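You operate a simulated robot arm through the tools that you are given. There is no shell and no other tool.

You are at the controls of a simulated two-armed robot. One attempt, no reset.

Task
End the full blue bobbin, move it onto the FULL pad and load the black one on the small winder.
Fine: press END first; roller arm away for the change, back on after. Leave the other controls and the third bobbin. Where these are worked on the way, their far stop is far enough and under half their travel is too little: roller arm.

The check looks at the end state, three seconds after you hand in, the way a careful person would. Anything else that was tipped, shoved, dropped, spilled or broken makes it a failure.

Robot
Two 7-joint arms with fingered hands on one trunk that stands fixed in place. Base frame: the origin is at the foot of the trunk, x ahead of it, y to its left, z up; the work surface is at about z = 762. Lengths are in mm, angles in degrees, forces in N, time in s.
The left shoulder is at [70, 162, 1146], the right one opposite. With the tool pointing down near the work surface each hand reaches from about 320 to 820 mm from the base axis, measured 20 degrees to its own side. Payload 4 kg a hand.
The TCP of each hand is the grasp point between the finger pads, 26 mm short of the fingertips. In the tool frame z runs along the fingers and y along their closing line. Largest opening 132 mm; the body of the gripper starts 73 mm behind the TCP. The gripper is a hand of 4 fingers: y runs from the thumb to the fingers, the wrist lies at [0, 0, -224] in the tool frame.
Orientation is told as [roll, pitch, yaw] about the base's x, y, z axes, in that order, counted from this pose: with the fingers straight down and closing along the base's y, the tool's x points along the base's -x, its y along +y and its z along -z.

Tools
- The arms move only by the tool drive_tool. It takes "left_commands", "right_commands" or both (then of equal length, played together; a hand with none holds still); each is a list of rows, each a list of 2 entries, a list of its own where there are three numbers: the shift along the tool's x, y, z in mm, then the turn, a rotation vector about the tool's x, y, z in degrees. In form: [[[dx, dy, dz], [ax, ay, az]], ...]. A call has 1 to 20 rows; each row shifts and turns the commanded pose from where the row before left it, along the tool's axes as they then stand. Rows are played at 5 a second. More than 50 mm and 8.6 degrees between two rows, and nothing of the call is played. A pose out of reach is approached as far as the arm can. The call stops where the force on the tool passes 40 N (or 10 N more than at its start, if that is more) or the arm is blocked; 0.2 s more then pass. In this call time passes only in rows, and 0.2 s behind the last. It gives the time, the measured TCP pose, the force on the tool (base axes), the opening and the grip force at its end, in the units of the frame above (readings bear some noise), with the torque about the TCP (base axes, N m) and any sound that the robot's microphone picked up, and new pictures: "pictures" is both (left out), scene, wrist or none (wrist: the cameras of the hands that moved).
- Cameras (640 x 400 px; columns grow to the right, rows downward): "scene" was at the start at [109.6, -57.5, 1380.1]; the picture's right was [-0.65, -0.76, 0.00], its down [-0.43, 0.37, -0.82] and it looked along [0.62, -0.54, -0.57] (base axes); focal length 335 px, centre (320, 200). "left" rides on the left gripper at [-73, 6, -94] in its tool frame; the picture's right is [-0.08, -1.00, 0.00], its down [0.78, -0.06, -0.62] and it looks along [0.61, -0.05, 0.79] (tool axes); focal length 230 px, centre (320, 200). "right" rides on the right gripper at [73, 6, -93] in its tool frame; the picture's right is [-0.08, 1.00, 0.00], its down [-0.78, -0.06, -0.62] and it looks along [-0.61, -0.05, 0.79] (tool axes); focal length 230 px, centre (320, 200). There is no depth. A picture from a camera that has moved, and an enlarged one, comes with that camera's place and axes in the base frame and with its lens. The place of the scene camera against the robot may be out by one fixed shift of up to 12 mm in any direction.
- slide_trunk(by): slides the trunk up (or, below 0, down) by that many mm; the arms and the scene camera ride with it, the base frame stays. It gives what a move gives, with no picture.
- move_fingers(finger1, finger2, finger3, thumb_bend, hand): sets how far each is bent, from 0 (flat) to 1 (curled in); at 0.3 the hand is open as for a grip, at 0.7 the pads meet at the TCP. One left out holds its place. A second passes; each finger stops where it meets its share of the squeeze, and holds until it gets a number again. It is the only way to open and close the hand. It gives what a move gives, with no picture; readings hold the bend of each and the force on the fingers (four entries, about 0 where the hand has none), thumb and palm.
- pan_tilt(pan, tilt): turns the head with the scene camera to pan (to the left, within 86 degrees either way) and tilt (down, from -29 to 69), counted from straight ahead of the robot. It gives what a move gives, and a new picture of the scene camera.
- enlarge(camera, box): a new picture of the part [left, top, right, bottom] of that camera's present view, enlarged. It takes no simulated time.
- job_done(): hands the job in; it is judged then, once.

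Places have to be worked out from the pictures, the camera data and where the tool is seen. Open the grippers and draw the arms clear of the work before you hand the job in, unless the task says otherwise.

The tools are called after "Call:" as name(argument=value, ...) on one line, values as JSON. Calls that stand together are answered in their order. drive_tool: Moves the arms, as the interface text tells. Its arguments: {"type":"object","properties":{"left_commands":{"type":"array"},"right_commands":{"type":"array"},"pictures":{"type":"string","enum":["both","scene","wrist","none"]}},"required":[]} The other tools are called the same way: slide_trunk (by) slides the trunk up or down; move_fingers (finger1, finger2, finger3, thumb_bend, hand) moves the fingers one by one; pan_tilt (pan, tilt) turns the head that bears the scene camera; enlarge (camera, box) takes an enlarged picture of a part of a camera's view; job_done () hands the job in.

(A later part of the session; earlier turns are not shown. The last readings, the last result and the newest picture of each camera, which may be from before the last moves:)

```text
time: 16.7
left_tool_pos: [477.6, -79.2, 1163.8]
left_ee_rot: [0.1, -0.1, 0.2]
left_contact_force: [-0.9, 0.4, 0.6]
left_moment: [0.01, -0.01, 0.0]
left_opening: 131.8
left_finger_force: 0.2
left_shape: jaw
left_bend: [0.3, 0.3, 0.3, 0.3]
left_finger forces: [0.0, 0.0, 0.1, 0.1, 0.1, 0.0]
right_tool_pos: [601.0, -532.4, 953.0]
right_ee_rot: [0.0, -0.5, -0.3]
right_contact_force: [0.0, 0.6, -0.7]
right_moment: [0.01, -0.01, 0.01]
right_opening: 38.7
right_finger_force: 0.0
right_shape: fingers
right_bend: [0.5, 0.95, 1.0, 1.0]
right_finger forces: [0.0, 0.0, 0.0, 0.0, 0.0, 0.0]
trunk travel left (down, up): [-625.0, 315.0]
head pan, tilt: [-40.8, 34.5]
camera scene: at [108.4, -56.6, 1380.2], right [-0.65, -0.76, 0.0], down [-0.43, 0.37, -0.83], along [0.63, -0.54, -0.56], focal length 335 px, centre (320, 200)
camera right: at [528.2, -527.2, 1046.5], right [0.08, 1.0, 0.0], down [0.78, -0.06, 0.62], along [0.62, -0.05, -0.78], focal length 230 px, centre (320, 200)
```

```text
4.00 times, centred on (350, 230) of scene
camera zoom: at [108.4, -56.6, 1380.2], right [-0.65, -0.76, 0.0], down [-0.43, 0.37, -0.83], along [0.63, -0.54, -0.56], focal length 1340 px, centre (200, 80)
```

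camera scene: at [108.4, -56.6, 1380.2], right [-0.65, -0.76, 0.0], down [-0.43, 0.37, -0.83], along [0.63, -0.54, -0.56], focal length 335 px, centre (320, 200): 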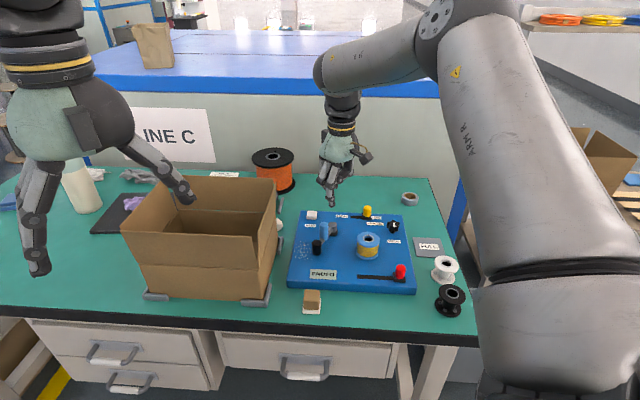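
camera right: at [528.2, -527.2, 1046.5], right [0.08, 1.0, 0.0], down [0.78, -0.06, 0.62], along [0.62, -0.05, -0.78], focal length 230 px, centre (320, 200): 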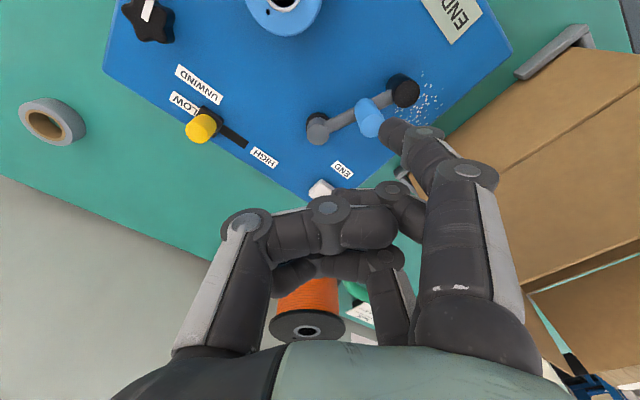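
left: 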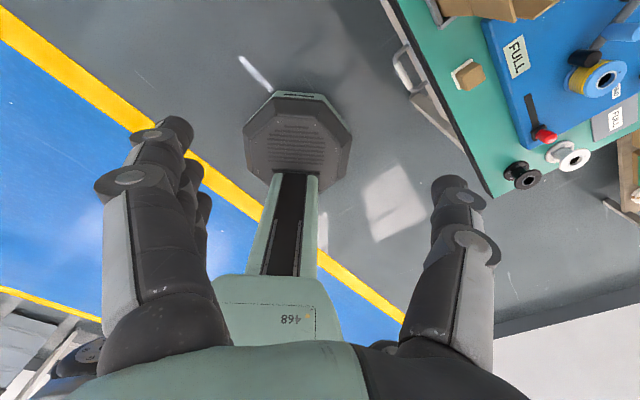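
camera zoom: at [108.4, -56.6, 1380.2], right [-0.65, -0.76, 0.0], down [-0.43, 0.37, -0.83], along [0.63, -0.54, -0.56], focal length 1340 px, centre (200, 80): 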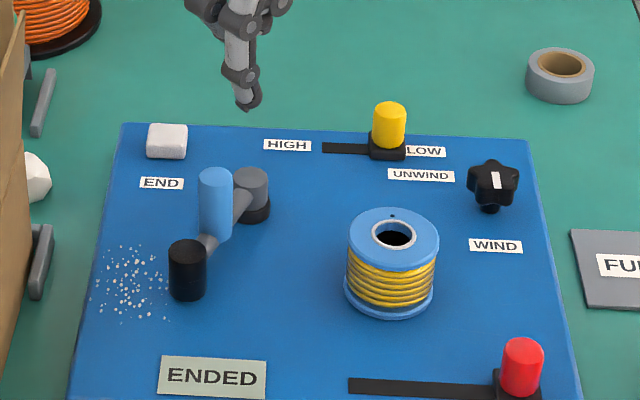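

The roller arm stays at its far stop. Now I open the right hand to about 90 mm (narrow enough to clear the WIND knob) and hover over the blue bobbin for a close wrist look.

Call:
move_fingers(hand="right", finger1=0.43, finger2=0.43, finger3=0.43, thumb_bend=0.43)

Call:
drive_tool(right_commands=[[[31.3, -7.3, 7], [0, 0.5, -0.3]], [[31.3, -7.3, 7], [0, 0, 0]], [[31.3, -7.3, 7], [0, 0, 0]]], pictures="both")

```text
time: 17.7
left_tool_pos: [477.7, -80.2, 1162.4]
left_ee_rot: [0.0, 0.1, 0.0]
left_contact_force: [-0.2, -0.8, 0.4]
left_moment: [0.01, -0.02, -0.01]
left_opening: 131.6
left_finger_force: 0.0
left_shape: jaw
left_bend: [0.3, 0.3, 0.3, 0.3]
left_finger forces: [0.0, 0.0, 0.0, 0.0, 0.1, 0.1]
right_tool_pos: [602.3, -534.7, 952.0]
right_ee_rot: [0.2, -0.4, -0.1]
right_contact_force: [0.0, 1.1, 1.0]
right_moment: [0.0, -0.01, -0.03]
right_opening: 93.1
right_finger_force: 0.0
right_shape: fingers
right_bend: [0.43, 0.43, 0.43, 0.43]
right_finger forces: [0.0, 0.1, 0.0, 0.0, 0.0, 0.0]
trunk travel left (down, up): [-625.0, 315.0]
head pan, tilt: [-40.8, 34.5]
```

```text
time: 18.5
left_tool_pos: [477.3, -80.0, 1163.9]
left_ee_rot: [0.0, -0.1, 0.1]
left_contact_force: [-1.2, 0.3, -0.1]
left_moment: [-0.01, 0.04, 0.0]
left_opening: 131.9
left_finger_force: 0.1
left_shape: jaw
left_bend: [0.3, 0.3, 0.3, 0.3]
left_finger forces: [0.1, 0.0, 0.1, 0.0, 0.0, 0.0]
right_tool_pos: [508.3, -556.9, 931.2]
right_ee_rot: [0.0, -0.1, 0.0]
right_contact_force: [0.0, -0.8, -1.1]
right_moment: [0.0, -0.03, 0.02]
right_opening: 93.4
right_finger_force: 0.1
right_shape: fingers
right_bend: [0.43, 0.43, 0.43, 0.43]
right_finger forces: [0.0, 0.0, 0.1, 0.0, 0.0, 0.1]
trunk travel left (down, up): [-625.0, 315.0]
head pan, tilt: [-40.8, 34.5]
camera scene: at [108.5, -58.2, 1380.2], right [-0.65, -0.76, 0.0], down [-0.43, 0.37, -0.82], along [0.63, -0.54, -0.57], focal length 335 px, centre (320, 200)
camera right: at [435.6, -551.6, 1023.2], right [0.08, 1.0, 0.0], down [0.78, -0.06, 0.62], along [0.62, -0.05, -0.79], focal length 230 px, centre (320, 200)
```

scene: 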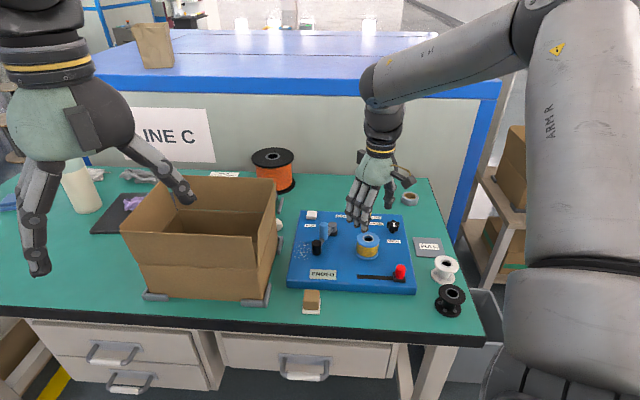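
right: 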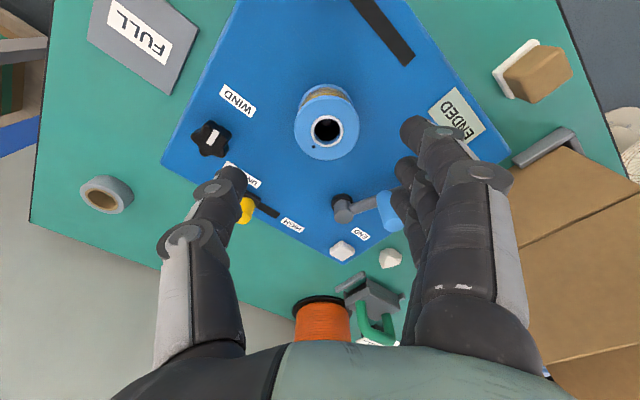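

The bobbin's hole centre comes out at about (508.4,-551.8). I centre on it (+5 mm in y) and go down 60 mm, then re-check alignment.

Call:
drive_tool(right_commands=[[[0, 5, 0], [0, 0, 0]], [[0, 0, 20], [0, 0, 0]], [[0, 0, 20], [0, 0, 0]], [[0, 0, 20], [0, 0, 0]]], pictures="wrist")

Call:
enlarge(camera="scene", box=[300, 180, 440, 280])

```text
time: 19.5
left_tool_pos: [479.2, -80.1, 1164.1]
left_ee_rot: [0.1, 0.0, 0.1]
left_contact_force: [0.5, -0.1, 0.2]
left_moment: [-0.01, 0.0, 0.0]
left_opening: 131.8
left_finger_force: 0.1
left_shape: jaw
left_bend: [0.3, 0.3, 0.3, 0.3]
left_finger forces: [0.1, 0.0, 0.0, 0.0, 0.1, 0.0]
right_tool_pos: [508.1, -551.8, 870.2]
right_ee_rot: [0.1, 0.1, 0.0]
right_contact_force: [-0.1, 0.8, 0.6]
right_moment: [0.03, -0.02, -0.01]
right_opening: 93.2
right_finger_force: 0.0
right_shape: fingers
right_bend: [0.43, 0.43, 0.43, 0.43]
right_finger forces: [0.0, 0.0, 0.0, 0.0, 0.1, 0.0]
trunk travel left (down, up): [-625.0, 315.0]
head pan, tilt: [-40.8, 34.5]
camera right: at [435.7, -546.1, 963.4], right [0.08, 1.0, 0.0], down [0.79, -0.06, 0.62], along [0.61, -0.05, -0.79], focal length 230 px, centre (320, 200)
```

right: 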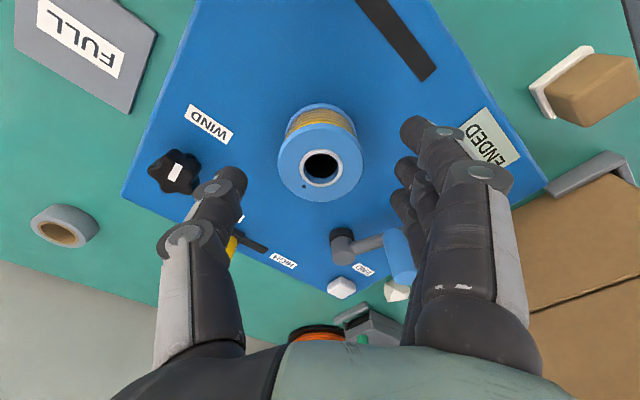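

```text
4.00 times, centred on (370, 230) of scene
camera zoom: at [109.9, -58.0, 1380.1], right [-0.65, -0.76, 0.0], down [-0.43, 0.37, -0.82], along [0.62, -0.54, -0.57], focal length 1340 px, centre (120, 80)
```

zoom: 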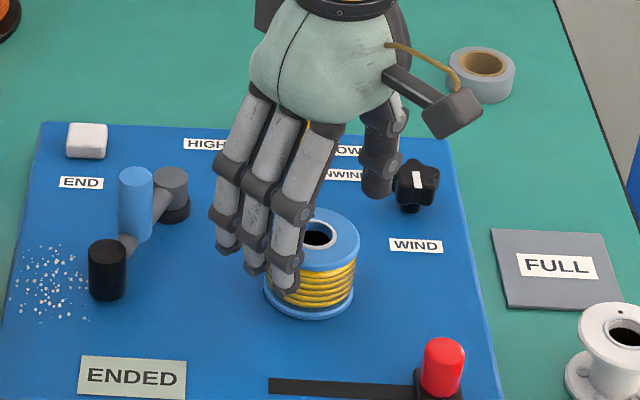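

The bobbin hole reads (507.9,-551.4), right under the TCP. I go down to TCP z≈824, putting the fingertips about 8 mm above the board.

Call:
drive_tool(right_commands=[[[0, 0, 16], [0, 0, 0]], [[0, 0, 16], [0, 0, 0]], [[0, 0, 8], [0, 0, 0]], [[0, 0, 6], [0, 0, 0]]], pictures="wrist")

Call:
enlarge(camera="scene", box=[300, 190, 440, 290])

```text
time: 20.5
left_tool_pos: [477.7, -78.7, 1165.0]
left_ee_rot: [-0.1, 0.0, 0.1]
left_contact_force: [-0.1, 0.5, 0.0]
left_moment: [0.01, 0.04, -0.03]
left_opening: 131.7
left_finger_force: 0.1
left_shape: jaw
left_bend: [0.3, 0.3, 0.3, 0.3]
left_finger forces: [0.0, 0.0, 0.0, 0.0, 0.0, 0.1]
right_tool_pos: [509.7, -551.5, 823.1]
right_ee_rot: [0.2, 0.1, 0.0]
right_contact_force: [0.3, 0.2, -0.6]
right_moment: [0.0, 0.0, 0.03]
right_opening: 93.0
right_finger_force: 0.1
right_shape: fingers
right_bend: [0.43, 0.43, 0.43, 0.43]
right_finger forces: [0.0, 0.1, 0.1, 0.1, 0.0, 0.0]
trunk travel left (down, up): [-625.0, 315.0]
head pan, tilt: [-40.8, 34.5]
camera right: at [437.1, -545.5, 916.7], right [0.08, 1.0, 0.0], down [0.79, -0.06, 0.62], along [0.61, -0.05, -0.79], focal length 230 px, centre (320, 200)
```

right: 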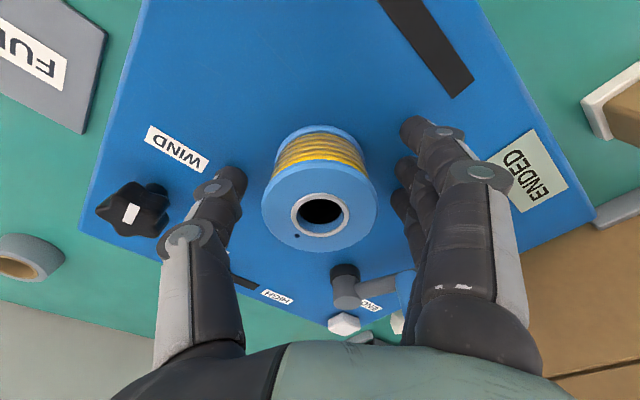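

```text
4.00 times, centred on (370, 240) of scene
camera zoom: at [109.9, -57.8, 1380.0], right [-0.65, -0.76, 0.0], down [-0.43, 0.37, -0.82], along [0.62, -0.54, -0.57], focal length 1340 px, centre (120, 40)
```

zoom: 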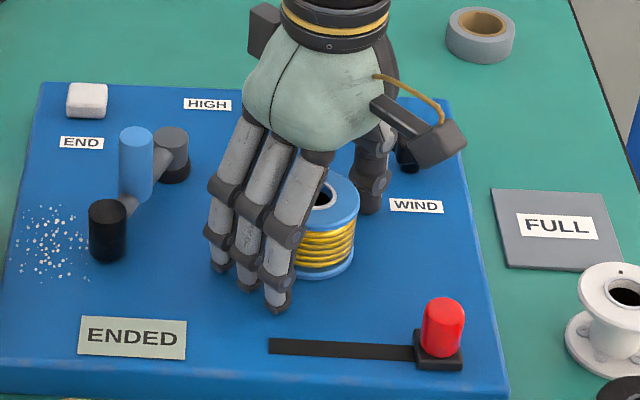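

The hand brackets the bobbin, well centred. I close all fingers on it.

Call:
move_fingers(hand="right", finger1=0.65, finger2=0.65, finger3=0.65, thumb_bend=0.65)

Call:
enlarge(camera="right", box=[160, 80, 480, 280])

Call:
enlarge(camera="scene", box=[330, 200, 420, 270])

```text
time: 21.5
left_tool_pos: [476.5, -78.8, 1163.6]
left_ee_rot: [-0.1, 0.0, 0.1]
left_contact_force: [-0.7, -0.3, 0.2]
left_moment: [-0.02, -0.02, 0.01]
left_opening: 131.8
left_finger_force: 0.1
left_shape: jaw
left_bend: [0.3, 0.3, 0.3, 0.3]
left_finger forces: [0.0, 0.1, 0.0, 0.0, 0.0, 0.0]
right_tool_pos: [509.5, -551.9, 825.6]
right_ee_rot: [0.0, -0.1, 0.1]
right_contact_force: [1.8, -1.2, 10.6]
right_moment: [0.29, -0.05, -0.04]
right_opening: 39.2
right_finger_force: 14.7
right_shape: fingers
right_bend: [0.62, 0.6, 0.62, 0.62]
right_finger forces: [2.3, 11.0, 2.9, 0.0, 13.1, 0.0]
trunk travel left (down, up): [-625.0, 315.0]
head pan, tilt: [-40.8, 34.5]
```

```text
2.00 times, centred on (320, 180) of right
camera zoom: at [436.9, -544.6, 918.3], right [0.08, 1.0, 0.0], down [0.78, -0.06, 0.62], along [0.62, -0.05, -0.79], focal length 460 px, centre (320, 240)
```

zoom: 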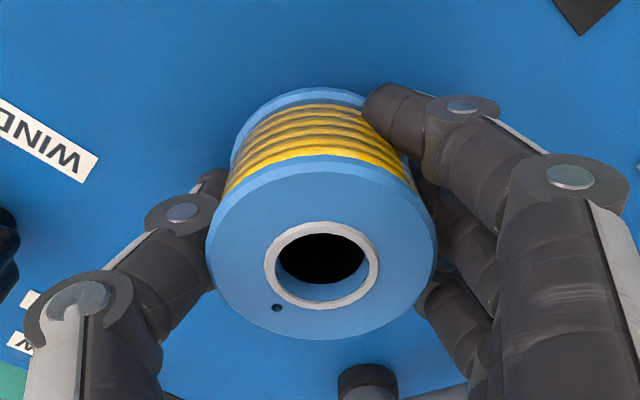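

```text
5.71 times, centred on (375, 235) of scene
camera zoom: at [108.7, -56.4, 1380.3], right [-0.65, -0.76, 0.0], down [-0.43, 0.37, -0.83], along [0.63, -0.54, -0.56], focal length 1914 px, centre (6, 0)
```

zoom: 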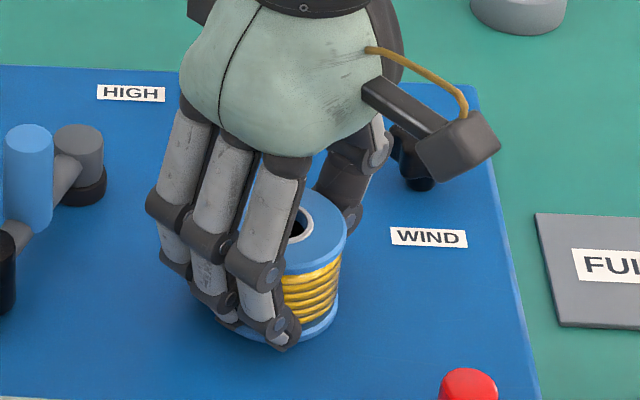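

The grip is firm (thumb 13 N, middle finger 11 N) with tips reaching below the upper flange. I lift straight up slowly and watch the bobbin.

Call:
drive_tool(right_commands=[[[0, 0, -4], [0, 0, 0]], [[0, 0, -6], [0, 0, 0]], [[0, 0, -8], [0, 0, 0]], [[0, 0, -10], [0, 0, 0]]], pictures="wrist")

Call:
enlarge(camera="scene", box=[330, 190, 420, 260])

```text
time: 22.5
left_tool_pos: [479.2, -79.0, 1163.7]
left_ee_rot: [0.0, 0.1, 0.2]
left_contact_force: [-0.2, -0.4, -0.1]
left_moment: [0.03, 0.02, -0.01]
left_opening: 131.4
left_finger_force: 0.1
left_shape: jaw
left_bend: [0.3, 0.3, 0.3, 0.3]
left_finger forces: [0.0, 0.1, 0.0, 0.0, 0.0, 0.1]
right_tool_pos: [508.8, -550.0, 851.1]
right_ee_rot: [0.1, 0.2, -0.1]
right_contact_force: [0.3, -0.1, -0.1]
right_moment: [-0.01, -0.03, 0.0]
right_opening: 30.7
right_finger_force: 8.8
right_shape: fingers
right_bend: [0.65, 0.61, 0.65, 0.63]
right_finger forces: [0.0, 6.1, 0.0, 0.0, 10.6, 0.0]
trunk travel left (down, up): [-625.0, 315.0]
head pan, tilt: [-40.8, 34.5]
camera right: at [436.8, -545.1, 944.6], right [0.08, 1.0, 0.0], down [0.79, -0.06, 0.62], along [0.61, -0.05, -0.79], focal length 230 px, centre (320, 200)
```

right: 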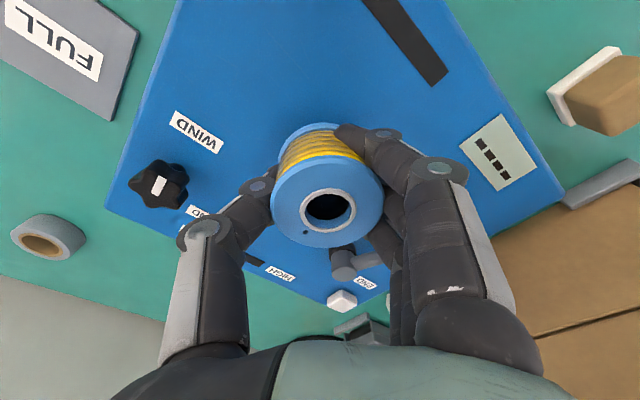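

```text
5.71 times, centred on (375, 225) of scene
camera zoom: at [109.4, -57.4, 1380.1], right [-0.65, -0.76, 0.0], down [-0.43, 0.37, -0.82], along [0.62, -0.54, -0.57], focal length 1914 px, centre (6, 57)
```

zoom: 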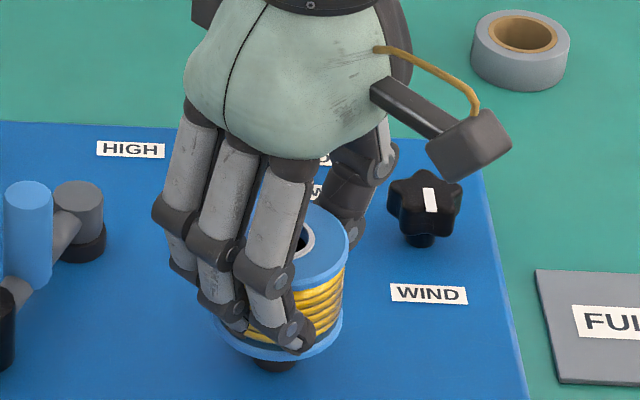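

The bobbin is coming up and the display switched to "----". Fingers 1 and 3 reached their set bend without contact, so I tighten the grip a bit before lifting off.

Call:
move_fingers(hand="right", finger1=0.72, finger2=0.7, finger3=0.72, thumb_bend=0.7)

Call:
enlarge(camera="right", box=[200, 80, 460, 280])

```text
time: 23.5
left_tool_pos: [478.7, -80.0, 1162.8]
left_ee_rot: [0.0, 0.0, 0.1]
left_contact_force: [0.6, 0.7, 0.8]
left_moment: [0.01, 0.02, 0.01]
left_opening: 131.6
left_finger_force: 0.1
left_shape: jaw
left_bend: [0.3, 0.3, 0.3, 0.3]
left_finger forces: [0.1, 0.0, 0.0, 0.1, 0.0, 0.0]
right_tool_pos: [509.7, -550.9, 851.5]
right_ee_rot: [0.1, 0.0, 0.1]
right_contact_force: [0.3, -0.6, 0.2]
right_moment: [-0.03, 0.01, 0.0]
right_opening: 25.5
right_finger_force: 21.1
right_shape: fingers
right_bend: [0.71, 0.64, 0.71, 0.66]
right_finger forces: [4.0, 9.9, 4.1, 0.0, 24.0, 0.0]
trunk travel left (down, up): [-625.0, 315.0]
head pan, tilt: [-40.8, 34.5]
```

```text
2.00 times, centred on (330, 180) of right
camera zoom: at [437.3, -545.2, 944.6], right [0.08, 1.0, 0.0], down [0.79, -0.06, 0.62], along [0.61, -0.05, -0.79], focal length 460 px, centre (300, 240)
```

zoom: 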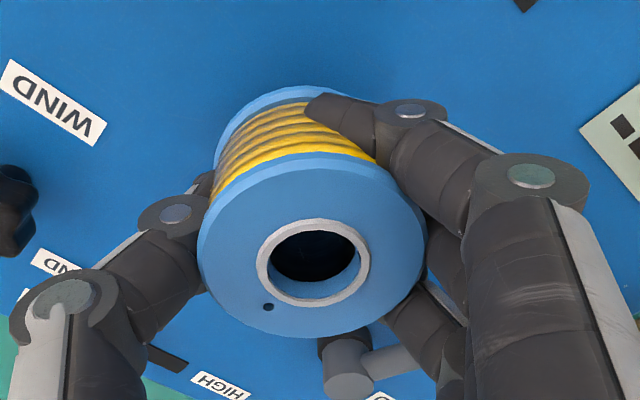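

All four now hold it. I lift the bobbin straight up another 90 mm off the spindle and look.

Call:
drive_tool(right_commands=[[[0, 0, -10], [0, 0, 0]], [[0, 0, -15], [0, 0, 0]], [[0, 0, -20], [0, 0, 0]], [[0, 0, -22], [0, 0, 0]], [[0, 0, -22], [0, 0, 0]]], pictures="both")

Call:
enlarge(camera="scene", box=[310, 180, 430, 270])

Call:
enlarge(camera="right", box=[200, 80, 460, 280])

```text
time: 24.7
left_tool_pos: [478.0, -78.8, 1164.0]
left_ee_rot: [0.1, 0.0, 0.1]
left_contact_force: [-0.5, 0.1, -0.2]
left_moment: [-0.02, 0.03, 0.03]
left_opening: 131.7
left_finger_force: 0.1
left_shape: jaw
left_bend: [0.3, 0.3, 0.3, 0.3]
left_finger forces: [0.0, 0.0, 0.0, 0.0, 0.0, 0.0]
right_tool_pos: [508.9, -551.1, 940.1]
right_ee_rot: [0.1, 0.0, 0.0]
right_contact_force: [0.0, 0.4, -0.9]
right_moment: [0.02, 0.02, -0.01]
right_opening: 25.1
right_finger_force: 21.2
right_shape: fingers
right_bend: [0.71, 0.64, 0.71, 0.66]
right_finger forces: [4.0, 10.0, 4.1, 0.1, 24.2, 0.0]
trunk travel left (down, up): [-625.0, 315.0]
head pan, tilt: [-40.8, 34.5]
camera scene: at [109.1, -57.1, 1380.1], right [-0.65, -0.76, 0.0], down [-0.43, 0.37, -0.82], along [0.62, -0.54, -0.57], focal length 335 px, centre (320, 200)
camera right: at [436.0, -545.1, 1032.6], right [0.08, 1.0, 0.0], down [0.79, -0.06, 0.62], along [0.61, -0.05, -0.79], focal length 230 px, centre (320, 200)
```

scene: 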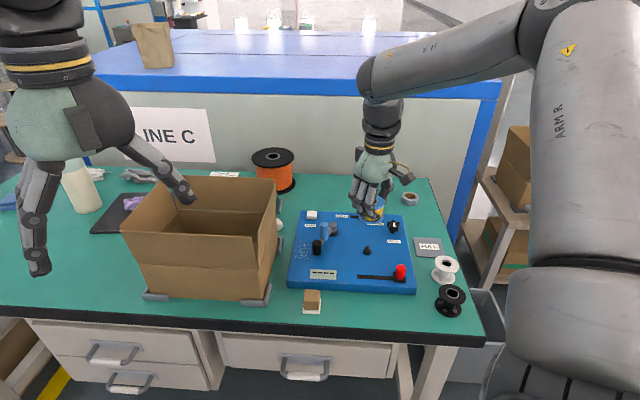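
right: 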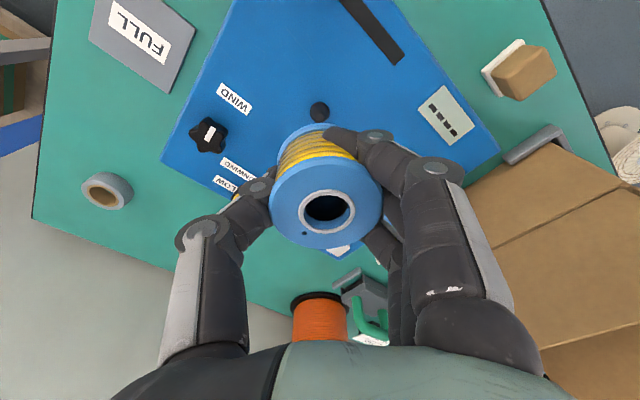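

```text
4.44 times, centred on (370, 225) of scene
camera zoom: at [109.1, -57.1, 1380.1], right [-0.65, -0.76, 0.0], down [-0.43, 0.37, -0.82], along [0.62, -0.54, -0.57], focal length 1489 px, centre (98, 89)
```

zoom: 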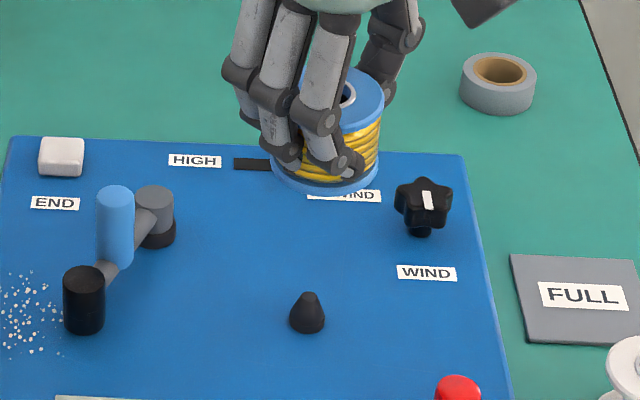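

```text
2.00 times, centred on (330, 180) of right
camera zoom: at [436.0, -545.1, 1032.6], right [0.08, 1.0, 0.0], down [0.79, -0.06, 0.62], along [0.61, -0.05, -0.79], focal length 460 px, centre (300, 240)
```

zoom: 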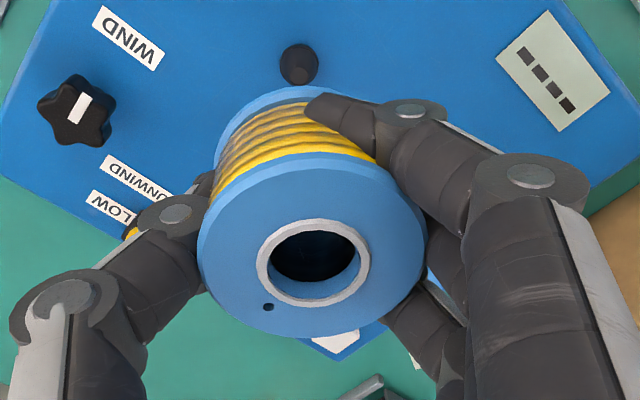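

The spindle is a plain tapered cone at about (508,-551.5). The blue bobbin hangs level in the hand. I carry it high over to the grey FULL pad near (433,-716).

Call:
drive_tool(right_commands=[[[9.5, -20.9, 0], [0, 0, 0]], [[9.5, -20.9, 0], [0, 0, 0]], [[9.5, -20.9, 0], [0, 0, 0]], [[9.5, -20.9, 0], [0, 0, 0]], [[9.5, -20.9, 0], [0, 0, 0]], [[9.5, -20.9, 0], [0, 0, 0]], [[9.5, -20.9, 0], [0, 0, 0]], [[9.5, -20.9, 0], [0, 0, 0]]], pictures="both")

Call:
enlarge(camera="scene", box=[370, 170, 490, 320])

```text
time: 26.5
left_tool_pos: [477.3, -80.3, 1163.7]
left_ee_rot: [0.1, 0.0, 0.1]
left_contact_force: [-0.3, 0.3, 0.5]
left_moment: [0.0, -0.02, 0.02]
left_opening: 131.6
left_finger_force: 0.0
left_shape: jaw
left_bend: [0.3, 0.3, 0.3, 0.3]
left_finger forces: [0.0, 0.0, 0.1, 0.1, 0.1, 0.1]
right_tool_pos: [434.2, -719.1, 938.0]
right_ee_rot: [0.1, 0.0, 0.1]
right_contact_force: [-0.1, 0.6, 0.6]
right_moment: [0.01, 0.02, -0.01]
right_opening: 25.4
right_finger_force: 21.4
right_shape: fingers
right_bend: [0.71, 0.64, 0.71, 0.66]
right_finger forces: [3.9, 10.1, 4.1, 0.1, 24.1, 0.0]
trunk travel left (down, up): [-625.0, 315.0]
head pan, tilt: [-40.8, 34.5]
camera scene: at [109.6, -58.3, 1380.0], right [-0.65, -0.76, 0.0], down [-0.43, 0.37, -0.82], along [0.62, -0.54, -0.57], focal length 335 px, centre (320, 200)
camera right: at [361.2, -713.7, 1031.5], right [0.08, 1.0, 0.0], down [0.79, -0.06, 0.62], along [0.61, -0.04, -0.79], focal length 230 px, centre (320, 200)
```

scene: 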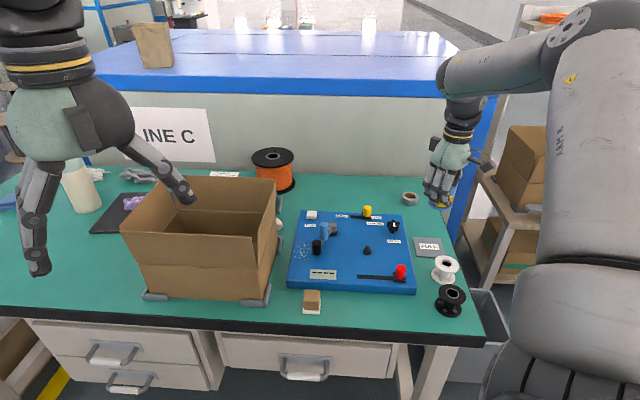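
right: 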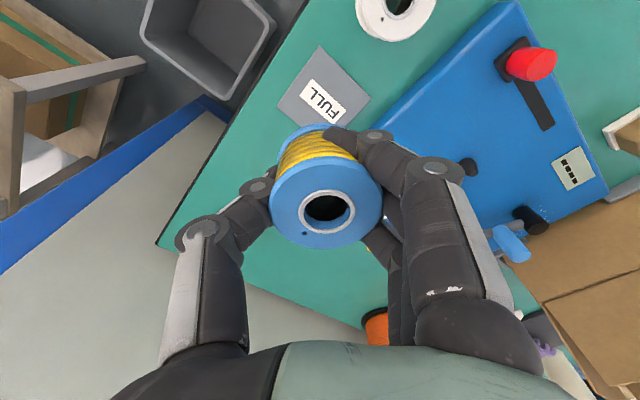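

```text
2.67 times, centred on (430, 245) of scene
camera zoom: at [109.6, -58.3, 1380.0], right [-0.65, -0.76, 0.0], down [-0.43, 0.37, -0.82], along [0.62, -0.54, -0.57], focal length 893 px, centre (27, 80)
```

zoom: 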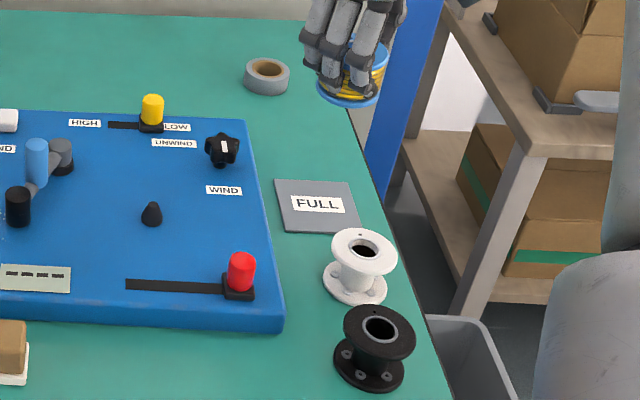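

The pad's centre reads about (429,-716) and the white bobbin is at about (358,-655). To keep fingers away from the white bobbin on release, I rotate the hand 41° so the closing line is across that direction, shifting onto the pad centre.

Call:
drive_tool(right_commands=[[[5, 0, 0], [0, 0, 8.2]], [[0, 0, 0], [0, 0, 8.2]], [[0, 0, 0], [0, 0, 8.2]], [[0, 0, 0], [0, 0, 8.2]], [[0, 0, 0], [0, 0, 8.2]]], pictures="both")

Call:
enlarge(camera="right", box=[200, 0, 460, 280])

```text
time: 27.7
left_tool_pos: [478.4, -79.3, 1163.6]
left_ee_rot: [0.0, 0.0, 0.1]
left_contact_force: [0.2, 1.2, 0.1]
left_moment: [0.01, 0.03, -0.01]
left_opening: 132.0
left_finger_force: 0.2
left_shape: jaw
left_bend: [0.3, 0.3, 0.3, 0.3]
left_finger forces: [0.0, 0.1, 0.1, 0.1, 0.1, 0.0]
right_tool_pos: [427.6, -719.1, 940.2]
right_ee_rot: [0.0, 0.0, -41.1]
right_contact_force: [1.0, 0.5, -0.9]
right_moment: [0.0, 0.0, 0.03]
right_opening: 25.4
right_finger_force: 21.7
right_shape: fingers
right_bend: [0.71, 0.64, 0.71, 0.66]
right_finger forces: [4.0, 10.2, 4.2, 0.0, 24.3, 0.1]
trunk travel left (down, up): [-625.0, 315.0]
head pan, tilt: [-40.8, 34.5]
camera scene: at [109.8, -57.7, 1380.0], right [-0.65, -0.76, 0.0], down [-0.43, 0.37, -0.82], along [0.62, -0.54, -0.57], focal length 335 px, centre (320, 200)
camera right: at [378.0, -667.4, 1033.6], right [0.71, 0.7, 0.0], down [0.55, -0.56, 0.62], along [0.43, -0.44, -0.79], focal length 230 px, centre (320, 200)
```

scene: 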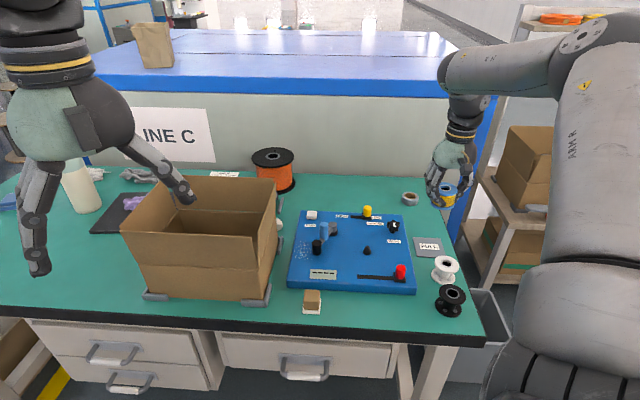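
right: 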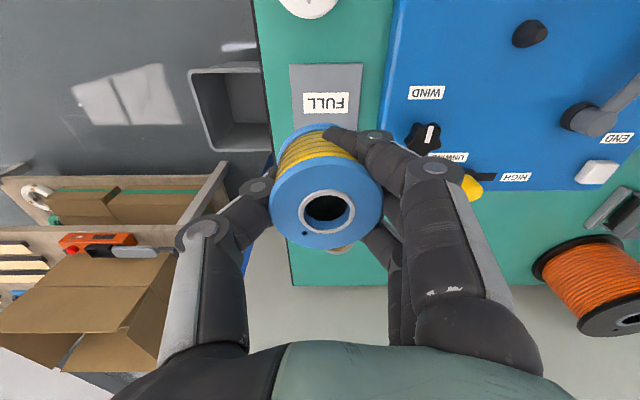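

```text
1.43 times, centred on (330, 140) of right
camera zoom: at [378.0, -667.4, 1033.6], right [0.71, 0.7, 0.0], down [0.55, -0.56, 0.62], along [0.43, -0.44, -0.79], focal length 329 px, centre (306, 286)
```

zoom: 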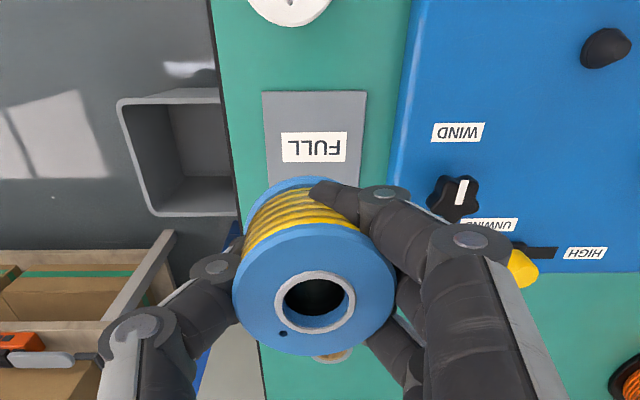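

The view is now square to the pad. I descend 80 mm (with a small +y tool correction) and re-measure the pad edges against the bobbin.

Call:
drive_tool(right_commands=[[[0, 3, 20], [0, 0, 0]], [[0, 0, 20], [0, 0, 0]], [[0, 0, 20], [0, 0, 0]], [[0, 0, 20], [0, 0, 0]]], pictures="wrist")

Call:
enlarge(camera="scene", box=[390, 170, 490, 310])

Call:
enlarge(camera="right", box=[180, 0, 480, 260])

```text
time: 28.7
left_tool_pos: [478.4, -80.0, 1163.1]
left_ee_rot: [0.0, -0.1, 0.1]
left_contact_force: [-0.5, 1.5, 0.0]
left_moment: [0.02, 0.04, 0.0]
left_opening: 131.6
left_finger_force: 0.1
left_shape: jaw
left_bend: [0.3, 0.3, 0.3, 0.3]
left_finger forces: [0.0, 0.1, 0.0, 0.0, 0.0, 0.1]
right_tool_pos: [430.1, -716.8, 858.7]
right_ee_rot: [0.1, 0.1, -41.0]
right_contact_force: [0.2, -0.9, 0.2]
right_moment: [0.01, 0.04, -0.01]
right_opening: 25.2
right_finger_force: 21.4
right_shape: fingers
right_bend: [0.71, 0.64, 0.71, 0.66]
right_finger forces: [4.1, 10.3, 4.2, 0.1, 24.4, 0.0]
trunk travel left (down, up): [-625.0, 315.0]
head pan, tilt: [-40.8, 34.5]
camera right: at [379.7, -665.0, 953.0], right [0.71, 0.7, 0.0], down [0.55, -0.56, 0.62], along [0.43, -0.44, -0.79], focal length 230 px, centre (320, 200)
```

right: 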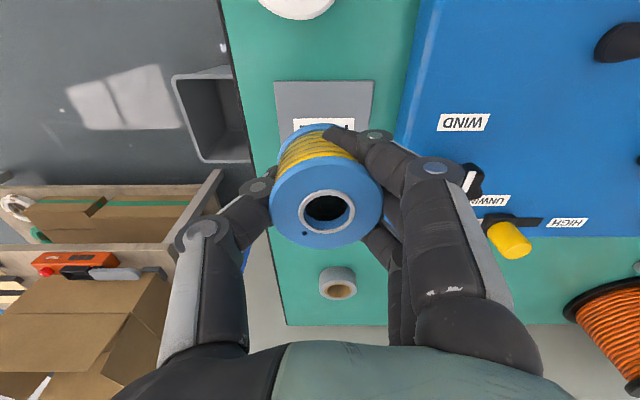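

```text
2.86 times, centred on (440, 240) of scene
camera zoom: at [110.0, -58.4, 1380.0], right [-0.65, -0.76, 0.0], down [-0.43, 0.37, -0.82], along [0.62, -0.54, -0.57], focal length 957 px, centre (-23, 86)
```

zoom: 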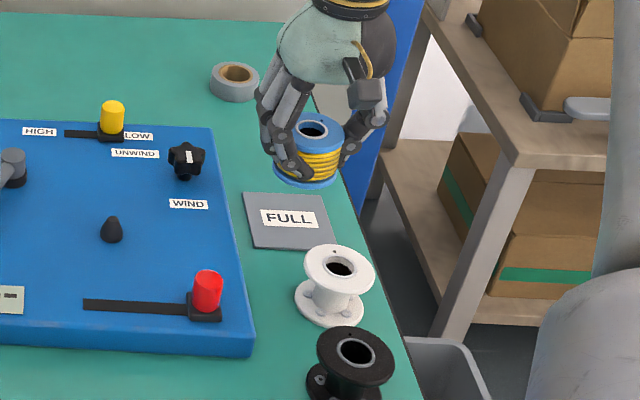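

```text
1.54 times, centred on (330, 130) of right
camera zoom: at [379.7, -665.0, 953.0], right [0.71, 0.7, 0.0], down [0.55, -0.56, 0.62], along [0.43, -0.44, -0.79], focal length 354 px, centre (305, 308)
```

zoom: 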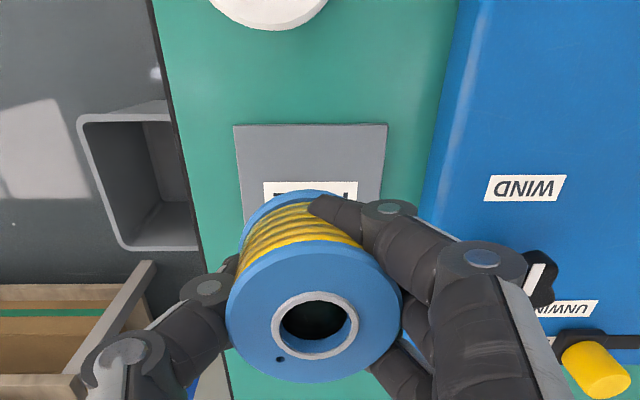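

Pad centre is at about (0.6,3) in the tool frame and the bobbin centre at about (0,3), so it's on target. I lower to just above the pad, then in 2 mm steps.

Call:
drive_tool(right_commands=[[[0, 0, 18], [0, 0, 0]], [[0, 0, 18], [0, 0, 0]], [[0, 0, 10], [0, 0, 0]], [[0, 0, 4], [0, 0, 0]]], pictures="none")

Call:
enlarge(camera="scene", box=[390, 200, 470, 290])

Call:
enlarge(camera="right", box=[180, 0, 480, 260])

```text
time: 29.7
left_tool_pos: [478.0, -80.0, 1164.2]
left_ee_rot: [0.1, 0.1, 0.0]
left_contact_force: [1.4, 0.6, 0.1]
left_moment: [0.01, -0.03, -0.05]
left_opening: 131.9
left_finger_force: 0.0
left_shape: jaw
left_bend: [0.3, 0.3, 0.3, 0.3]
left_finger forces: [0.1, 0.0, 0.1, 0.1, 0.0, 0.0]
right_tool_pos: [429.2, -716.2, 811.6]
right_ee_rot: [0.0, 0.0, -41.0]
right_contact_force: [0.1, -0.6, -0.1]
right_moment: [0.01, -0.04, 0.0]
right_opening: 25.2
right_finger_force: 21.7
right_shape: fingers
right_bend: [0.71, 0.64, 0.71, 0.66]
right_finger forces: [4.0, 10.3, 4.2, 0.0, 24.5, 0.0]
trunk travel left (down, up): [-625.0, 315.0]
head pan, tilt: [-40.8, 34.5]
```

```text
4.44 times, centred on (430, 245) of scene
camera zoom: at [109.8, -57.9, 1380.0], right [-0.65, -0.76, 0.0], down [-0.43, 0.37, -0.82], along [0.62, -0.54, -0.57], focal length 1489 px, centre (-169, 0)
```

zoom: 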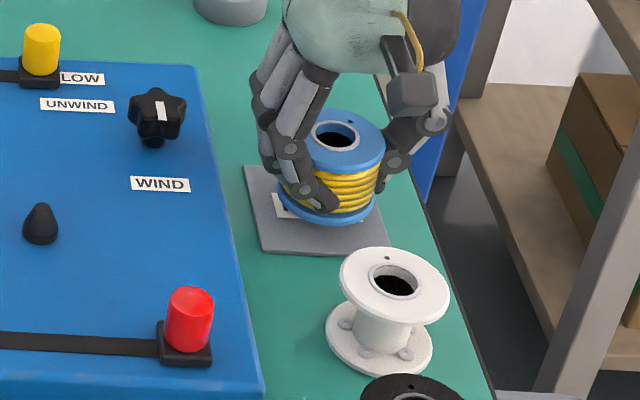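

```text
1.54 times, centred on (330, 130) of right
camera zoom: at [379.3, -664.9, 904.2], right [0.71, 0.7, 0.0], down [0.55, -0.56, 0.62], along [0.43, -0.44, -0.79], focal length 354 px, centre (305, 308)
```

zoom: 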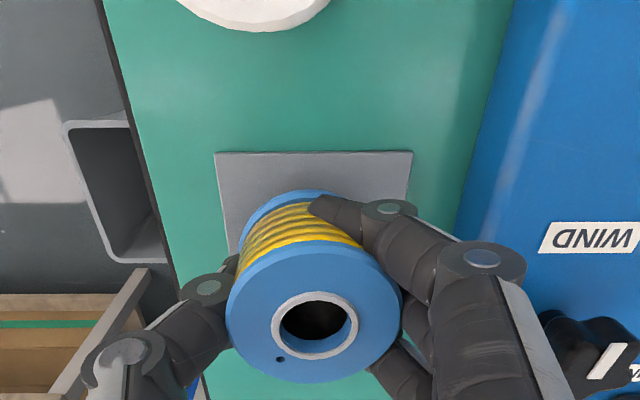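

Both views show the bobbin over the pad within a few mm. I nudge 2 mm toward the pad centre and lower in 2 mm steps until it touches.

Call:
drive_tool(right_commands=[[[0, 2, 2], [0, 0, 0]], [[0, 0, 2], [0, 0, 0]], [[0, 0, 2], [0, 0, 0]]], pictures="none")

Call:
enlarge(camera="scene", box=[390, 200, 470, 290])

```text
time: 30.5
left_tool_pos: [477.9, -80.3, 1163.9]
left_ee_rot: [0.0, -0.1, 0.1]
left_contact_force: [-0.1, 0.4, -0.4]
left_moment: [-0.01, 0.01, 0.02]
left_opening: 131.6
left_finger_force: 0.1
left_shape: jaw
left_bend: [0.3, 0.3, 0.3, 0.3]
left_finger forces: [0.1, 0.0, 0.0, 0.0, 0.1, 0.1]
right_tool_pos: [431.1, -715.4, 805.0]
right_ee_rot: [0.1, 0.0, -40.9]
right_contact_force: [-0.5, 0.4, -0.2]
right_moment: [-0.02, -0.02, 0.01]
right_opening: 25.4
right_finger_force: 21.8
right_shape: fingers
right_bend: [0.71, 0.64, 0.71, 0.66]
right_finger forces: [3.9, 10.3, 4.2, 0.0, 24.5, 0.0]
trunk travel left (down, up): [-625.0, 315.0]
head pan, tilt: [-40.8, 34.5]
```

```text
4.44 times, centred on (430, 245) of scene
camera zoom: at [109.7, -57.6, 1380.1], right [-0.65, -0.76, 0.0], down [-0.43, 0.37, -0.82], along [0.62, -0.54, -0.57], focal length 1489 px, centre (-169, 0)
```

zoom: 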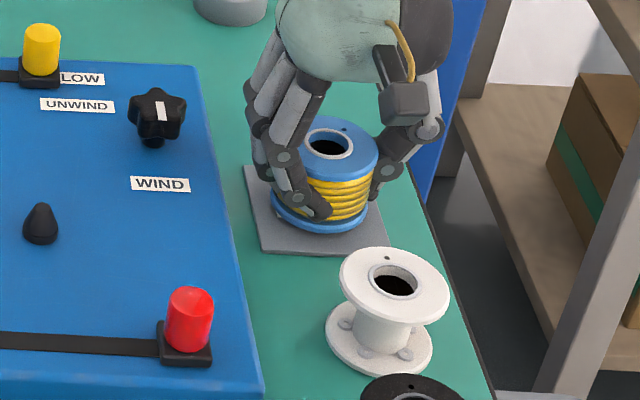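

No contact yet and the bobbin sits centrally over the pad. I continue down in small steps.

Call:
drive_tool(right_commands=[[[0, 0, 1.5], [0, 0, 0]], [[0, 0, 1.5], [0, 0, 0]], [[0, 0, 1.5], [0, 0, 0]]], pictures="none")

```text
time: 31.3
left_tool_pos: [478.5, -78.9, 1164.2]
left_ee_rot: [0.0, 0.0, 0.1]
left_contact_force: [0.5, -1.0, 0.1]
left_moment: [-0.02, 0.03, 0.0]
left_opening: 131.4
left_finger_force: 0.2
left_shape: jaw
left_bend: [0.3, 0.3, 0.3, 0.3]
left_finger forces: [0.0, 0.1, 0.0, 0.0, 0.1, 0.0]
right_tool_pos: [432.4, -715.7, 800.8]
right_ee_rot: [0.0, -0.1, -40.9]
right_contact_force: [-0.4, -0.4, 3.8]
right_moment: [0.07, -0.06, -0.01]
right_opening: 25.3
right_finger_force: 22.8
right_shape: fingers
right_bend: [0.71, 0.64, 0.71, 0.66]
right_finger forces: [3.8, 12.5, 4.0, 0.0, 25.8, 0.0]
trunk travel left (down, up): [-625.0, 315.0]
head pan, tilt: [-40.8, 34.5]
```

Contact is felt (3.8 N up), so the bobbin is on the pad. I open the fingers moderately to release it.

Call:
move_fingers(hand="right", finger1=0.45, finger2=0.45, finger3=0.45, thumb_bend=0.45)

Call:
enlarge(camera="right", box=[160, 0, 500, 260])

Call:
enlarge(camera="scene", box=[390, 200, 470, 290])

```text
time: 32.3
left_tool_pos: [478.5, -78.5, 1164.4]
left_ee_rot: [0.1, 0.0, 0.1]
left_contact_force: [0.8, 0.0, 0.2]
left_moment: [-0.02, -0.02, 0.03]
left_opening: 131.7
left_finger_force: 0.0
left_shape: jaw
left_bend: [0.3, 0.3, 0.3, 0.3]
left_finger forces: [0.0, 0.1, 0.0, 0.1, 0.1, 0.0]
right_tool_pos: [431.1, -715.5, 799.6]
right_ee_rot: [-0.1, 0.2, -40.9]
right_contact_force: [-0.8, -0.1, 0.1]
right_moment: [0.0, 0.0, 0.01]
right_opening: 86.3
right_finger_force: 0.3
right_shape: fingers
right_bend: [0.45, 0.45, 0.45, 0.45]
right_finger forces: [0.0, 0.1, 0.4, 0.0, 0.0, 0.0]
trunk travel left (down, up): [-625.0, 315.0]
head pan, tilt: [-40.8, 34.5]
```

```text
1.54 times, centred on (330, 130) of right
camera zoom: at [380.9, -663.0, 893.0], right [0.71, 0.7, 0.0], down [0.55, -0.56, 0.62], along [0.43, -0.44, -0.79], focal length 354 px, centre (305, 308)
```

zoom: 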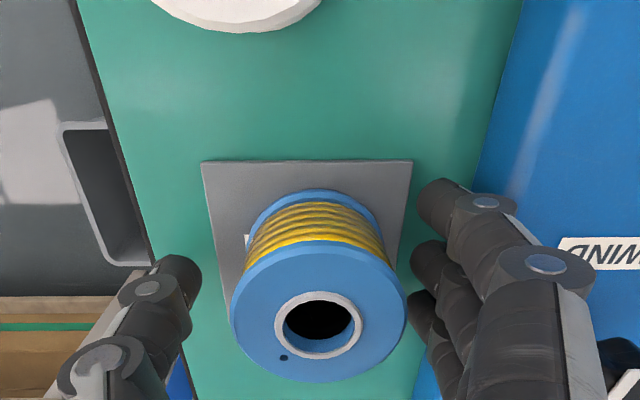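

```text
4.44 times, centred on (430, 245) of scene
camera zoom: at [109.7, -57.8, 1380.0], right [-0.65, -0.76, 0.0], down [-0.43, 0.37, -0.82], along [0.62, -0.54, -0.57], focal length 1489 px, centre (-169, 0)
```

zoom: 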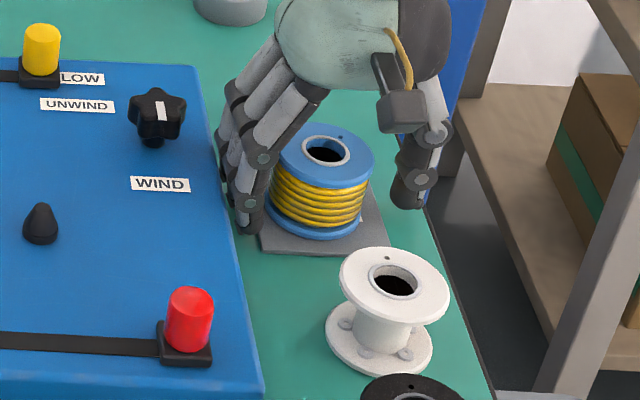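

The blue bobbin stands upright, centred on the FULL pad. I lift the hand straight up clear of it.

Call:
drive_tool(right_commands=[[[0, 0, -10], [0, 0, 0]], [[0, 0, -20], [0, 0, 0]], [[0, 0, -30], [0, 0, 0]], [[0, 0, -40], [0, 0, 0]]], pictures="both")

Call:
enlarge(camera="scene", box=[380, 200, 490, 330])

```text
time: 33.3
left_tool_pos: [477.7, -78.6, 1163.9]
left_ee_rot: [-0.1, 0.0, 0.0]
left_contact_force: [-1.3, 0.4, 0.2]
left_moment: [-0.01, -0.03, 0.0]
left_opening: 131.9
left_finger_force: 0.0
left_shape: jaw
left_bend: [0.3, 0.3, 0.3, 0.3]
left_finger forces: [0.1, 0.1, 0.0, 0.0, 0.0, 0.1]
right_tool_pos: [431.3, -715.3, 902.0]
right_ee_rot: [0.0, 0.0, -40.9]
right_contact_force: [1.1, 0.5, 0.8]
right_moment: [-0.01, -0.04, -0.02]
right_opening: 86.6
right_finger_force: 0.0
right_shape: fingers
right_bend: [0.45, 0.45, 0.45, 0.45]
right_finger forces: [0.1, 0.1, 0.1, 0.2, 0.0, 0.0]
trunk travel left (down, up): [-625.0, 315.0]
head pan, tilt: [-40.8, 34.5]
camera scene: at [109.0, -56.2, 1380.1], right [-0.65, -0.76, 0.0], down [-0.43, 0.37, -0.82], along [0.63, -0.54, -0.57], focal length 335 px, centre (320, 200)
camera right: at [380.0, -663.4, 994.7], right [0.71, 0.7, 0.0], down [0.55, -0.56, 0.62], along [0.43, -0.44, -0.79], focal length 230 px, centre (320, 200)
```

scene: 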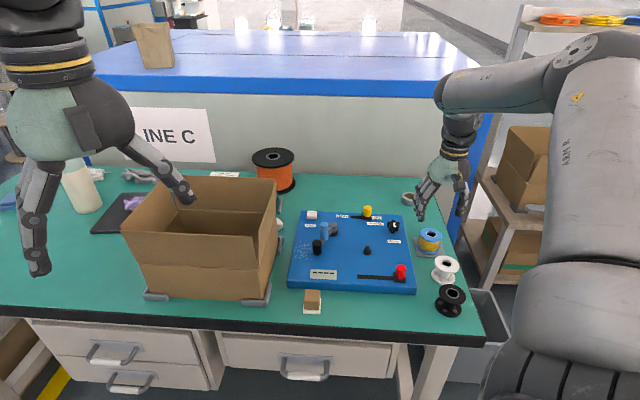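
right: 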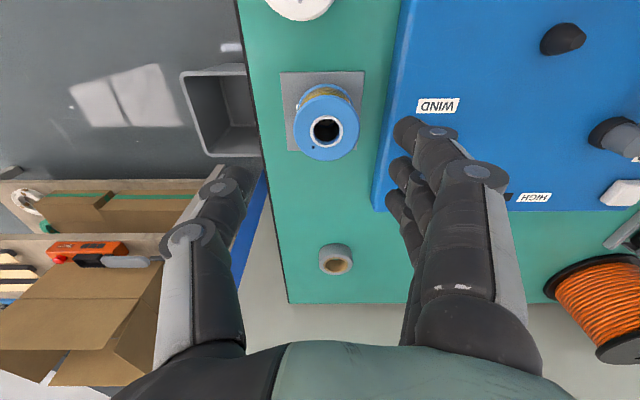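

```text
3.08 times, centred on (435, 265) of scene
camera zoom: at [109.0, -56.2, 1380.1], right [-0.65, -0.76, 0.0], down [-0.43, 0.37, -0.82], along [0.63, -0.54, -0.57], focal length 1031 px, centre (-34, 0)
```

zoom: 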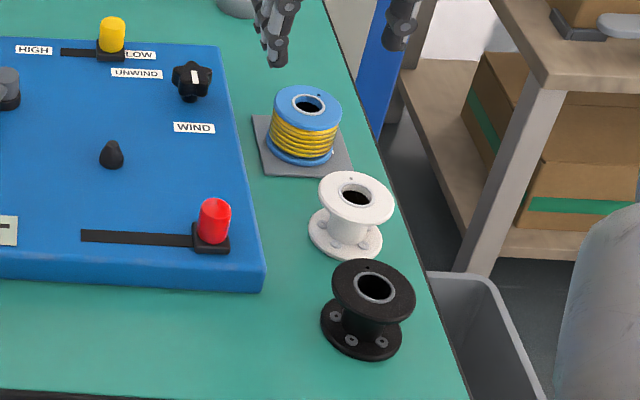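

The blue bobbin is done. Next the black one at roughly (288,-580); the present hand orientation also suits it (white bobbin lies along the finger-spread axis). I move over it at height and look.

Call:
drive_tool(right_commands=[[[24.4, 0.8, -2], [0, 0, 0]], [[24.4, 0.8, -2], [0, 0, 0]], [[24.4, 0.8, -2], [0, 0, 0]], [[24.4, 0.8, -2], [0, 0, 0]], [[24.4, 0.8, -2], [0, 0, 0]], [[24.4, 0.8, -2], [0, 0, 0]], [[24.4, 0.8, -2], [0, 0, 0]], [[24.4, 0.8, -2], [0, 0, 0]]], pictures="both")

```text
time: 35.1
left_tool_pos: [477.7, -78.8, 1164.7]
left_ee_rot: [0.0, -0.1, 0.1]
left_contact_force: [0.2, 0.1, 0.7]
left_moment: [-0.02, 0.02, 0.02]
left_opening: 131.9
left_finger_force: 0.0
left_shape: jaw
left_bend: [0.3, 0.3, 0.3, 0.3]
left_finger forces: [0.0, 0.0, 0.0, 0.1, 0.1, 0.0]
right_tool_pos: [288.1, -583.8, 916.9]
right_ee_rot: [0.0, 0.0, -40.9]
right_contact_force: [1.3, 0.3, 0.2]
right_moment: [-0.05, -0.02, -0.04]
right_opening: 86.5
right_finger_force: 0.0
right_shape: fingers
right_bend: [0.45, 0.45, 0.45, 0.45]
right_finger forces: [0.0, 0.0, 0.1, 0.0, 0.1, 0.0]
trunk travel left (down, up): [-625.0, 315.0]
head pan, tilt: [-40.8, 34.5]
camera scene: at [108.5, -56.8, 1380.2], right [-0.65, -0.76, 0.0], down [-0.43, 0.37, -0.82], along [0.63, -0.54, -0.57], focal length 335 px, centre (320, 200)
camera right: at [236.6, -530.5, 1009.6], right [0.71, 0.7, 0.0], down [0.55, -0.56, 0.62], along [0.43, -0.44, -0.79], focal length 230 px, centre (320, 200)
```

scene: 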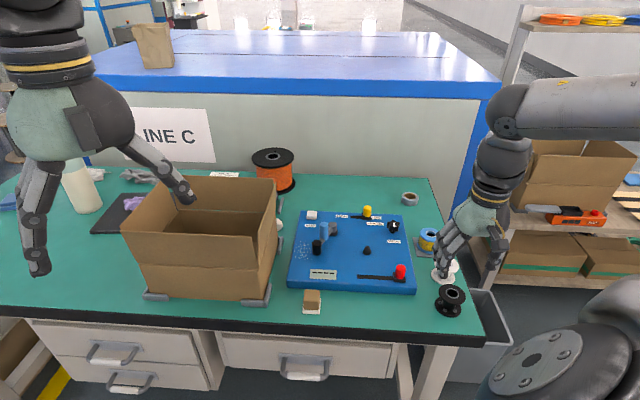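
right: 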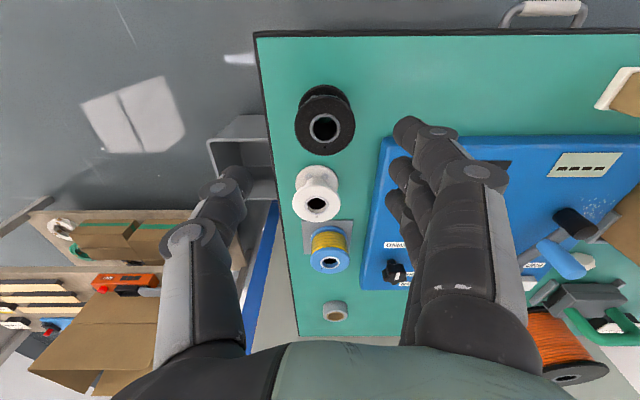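

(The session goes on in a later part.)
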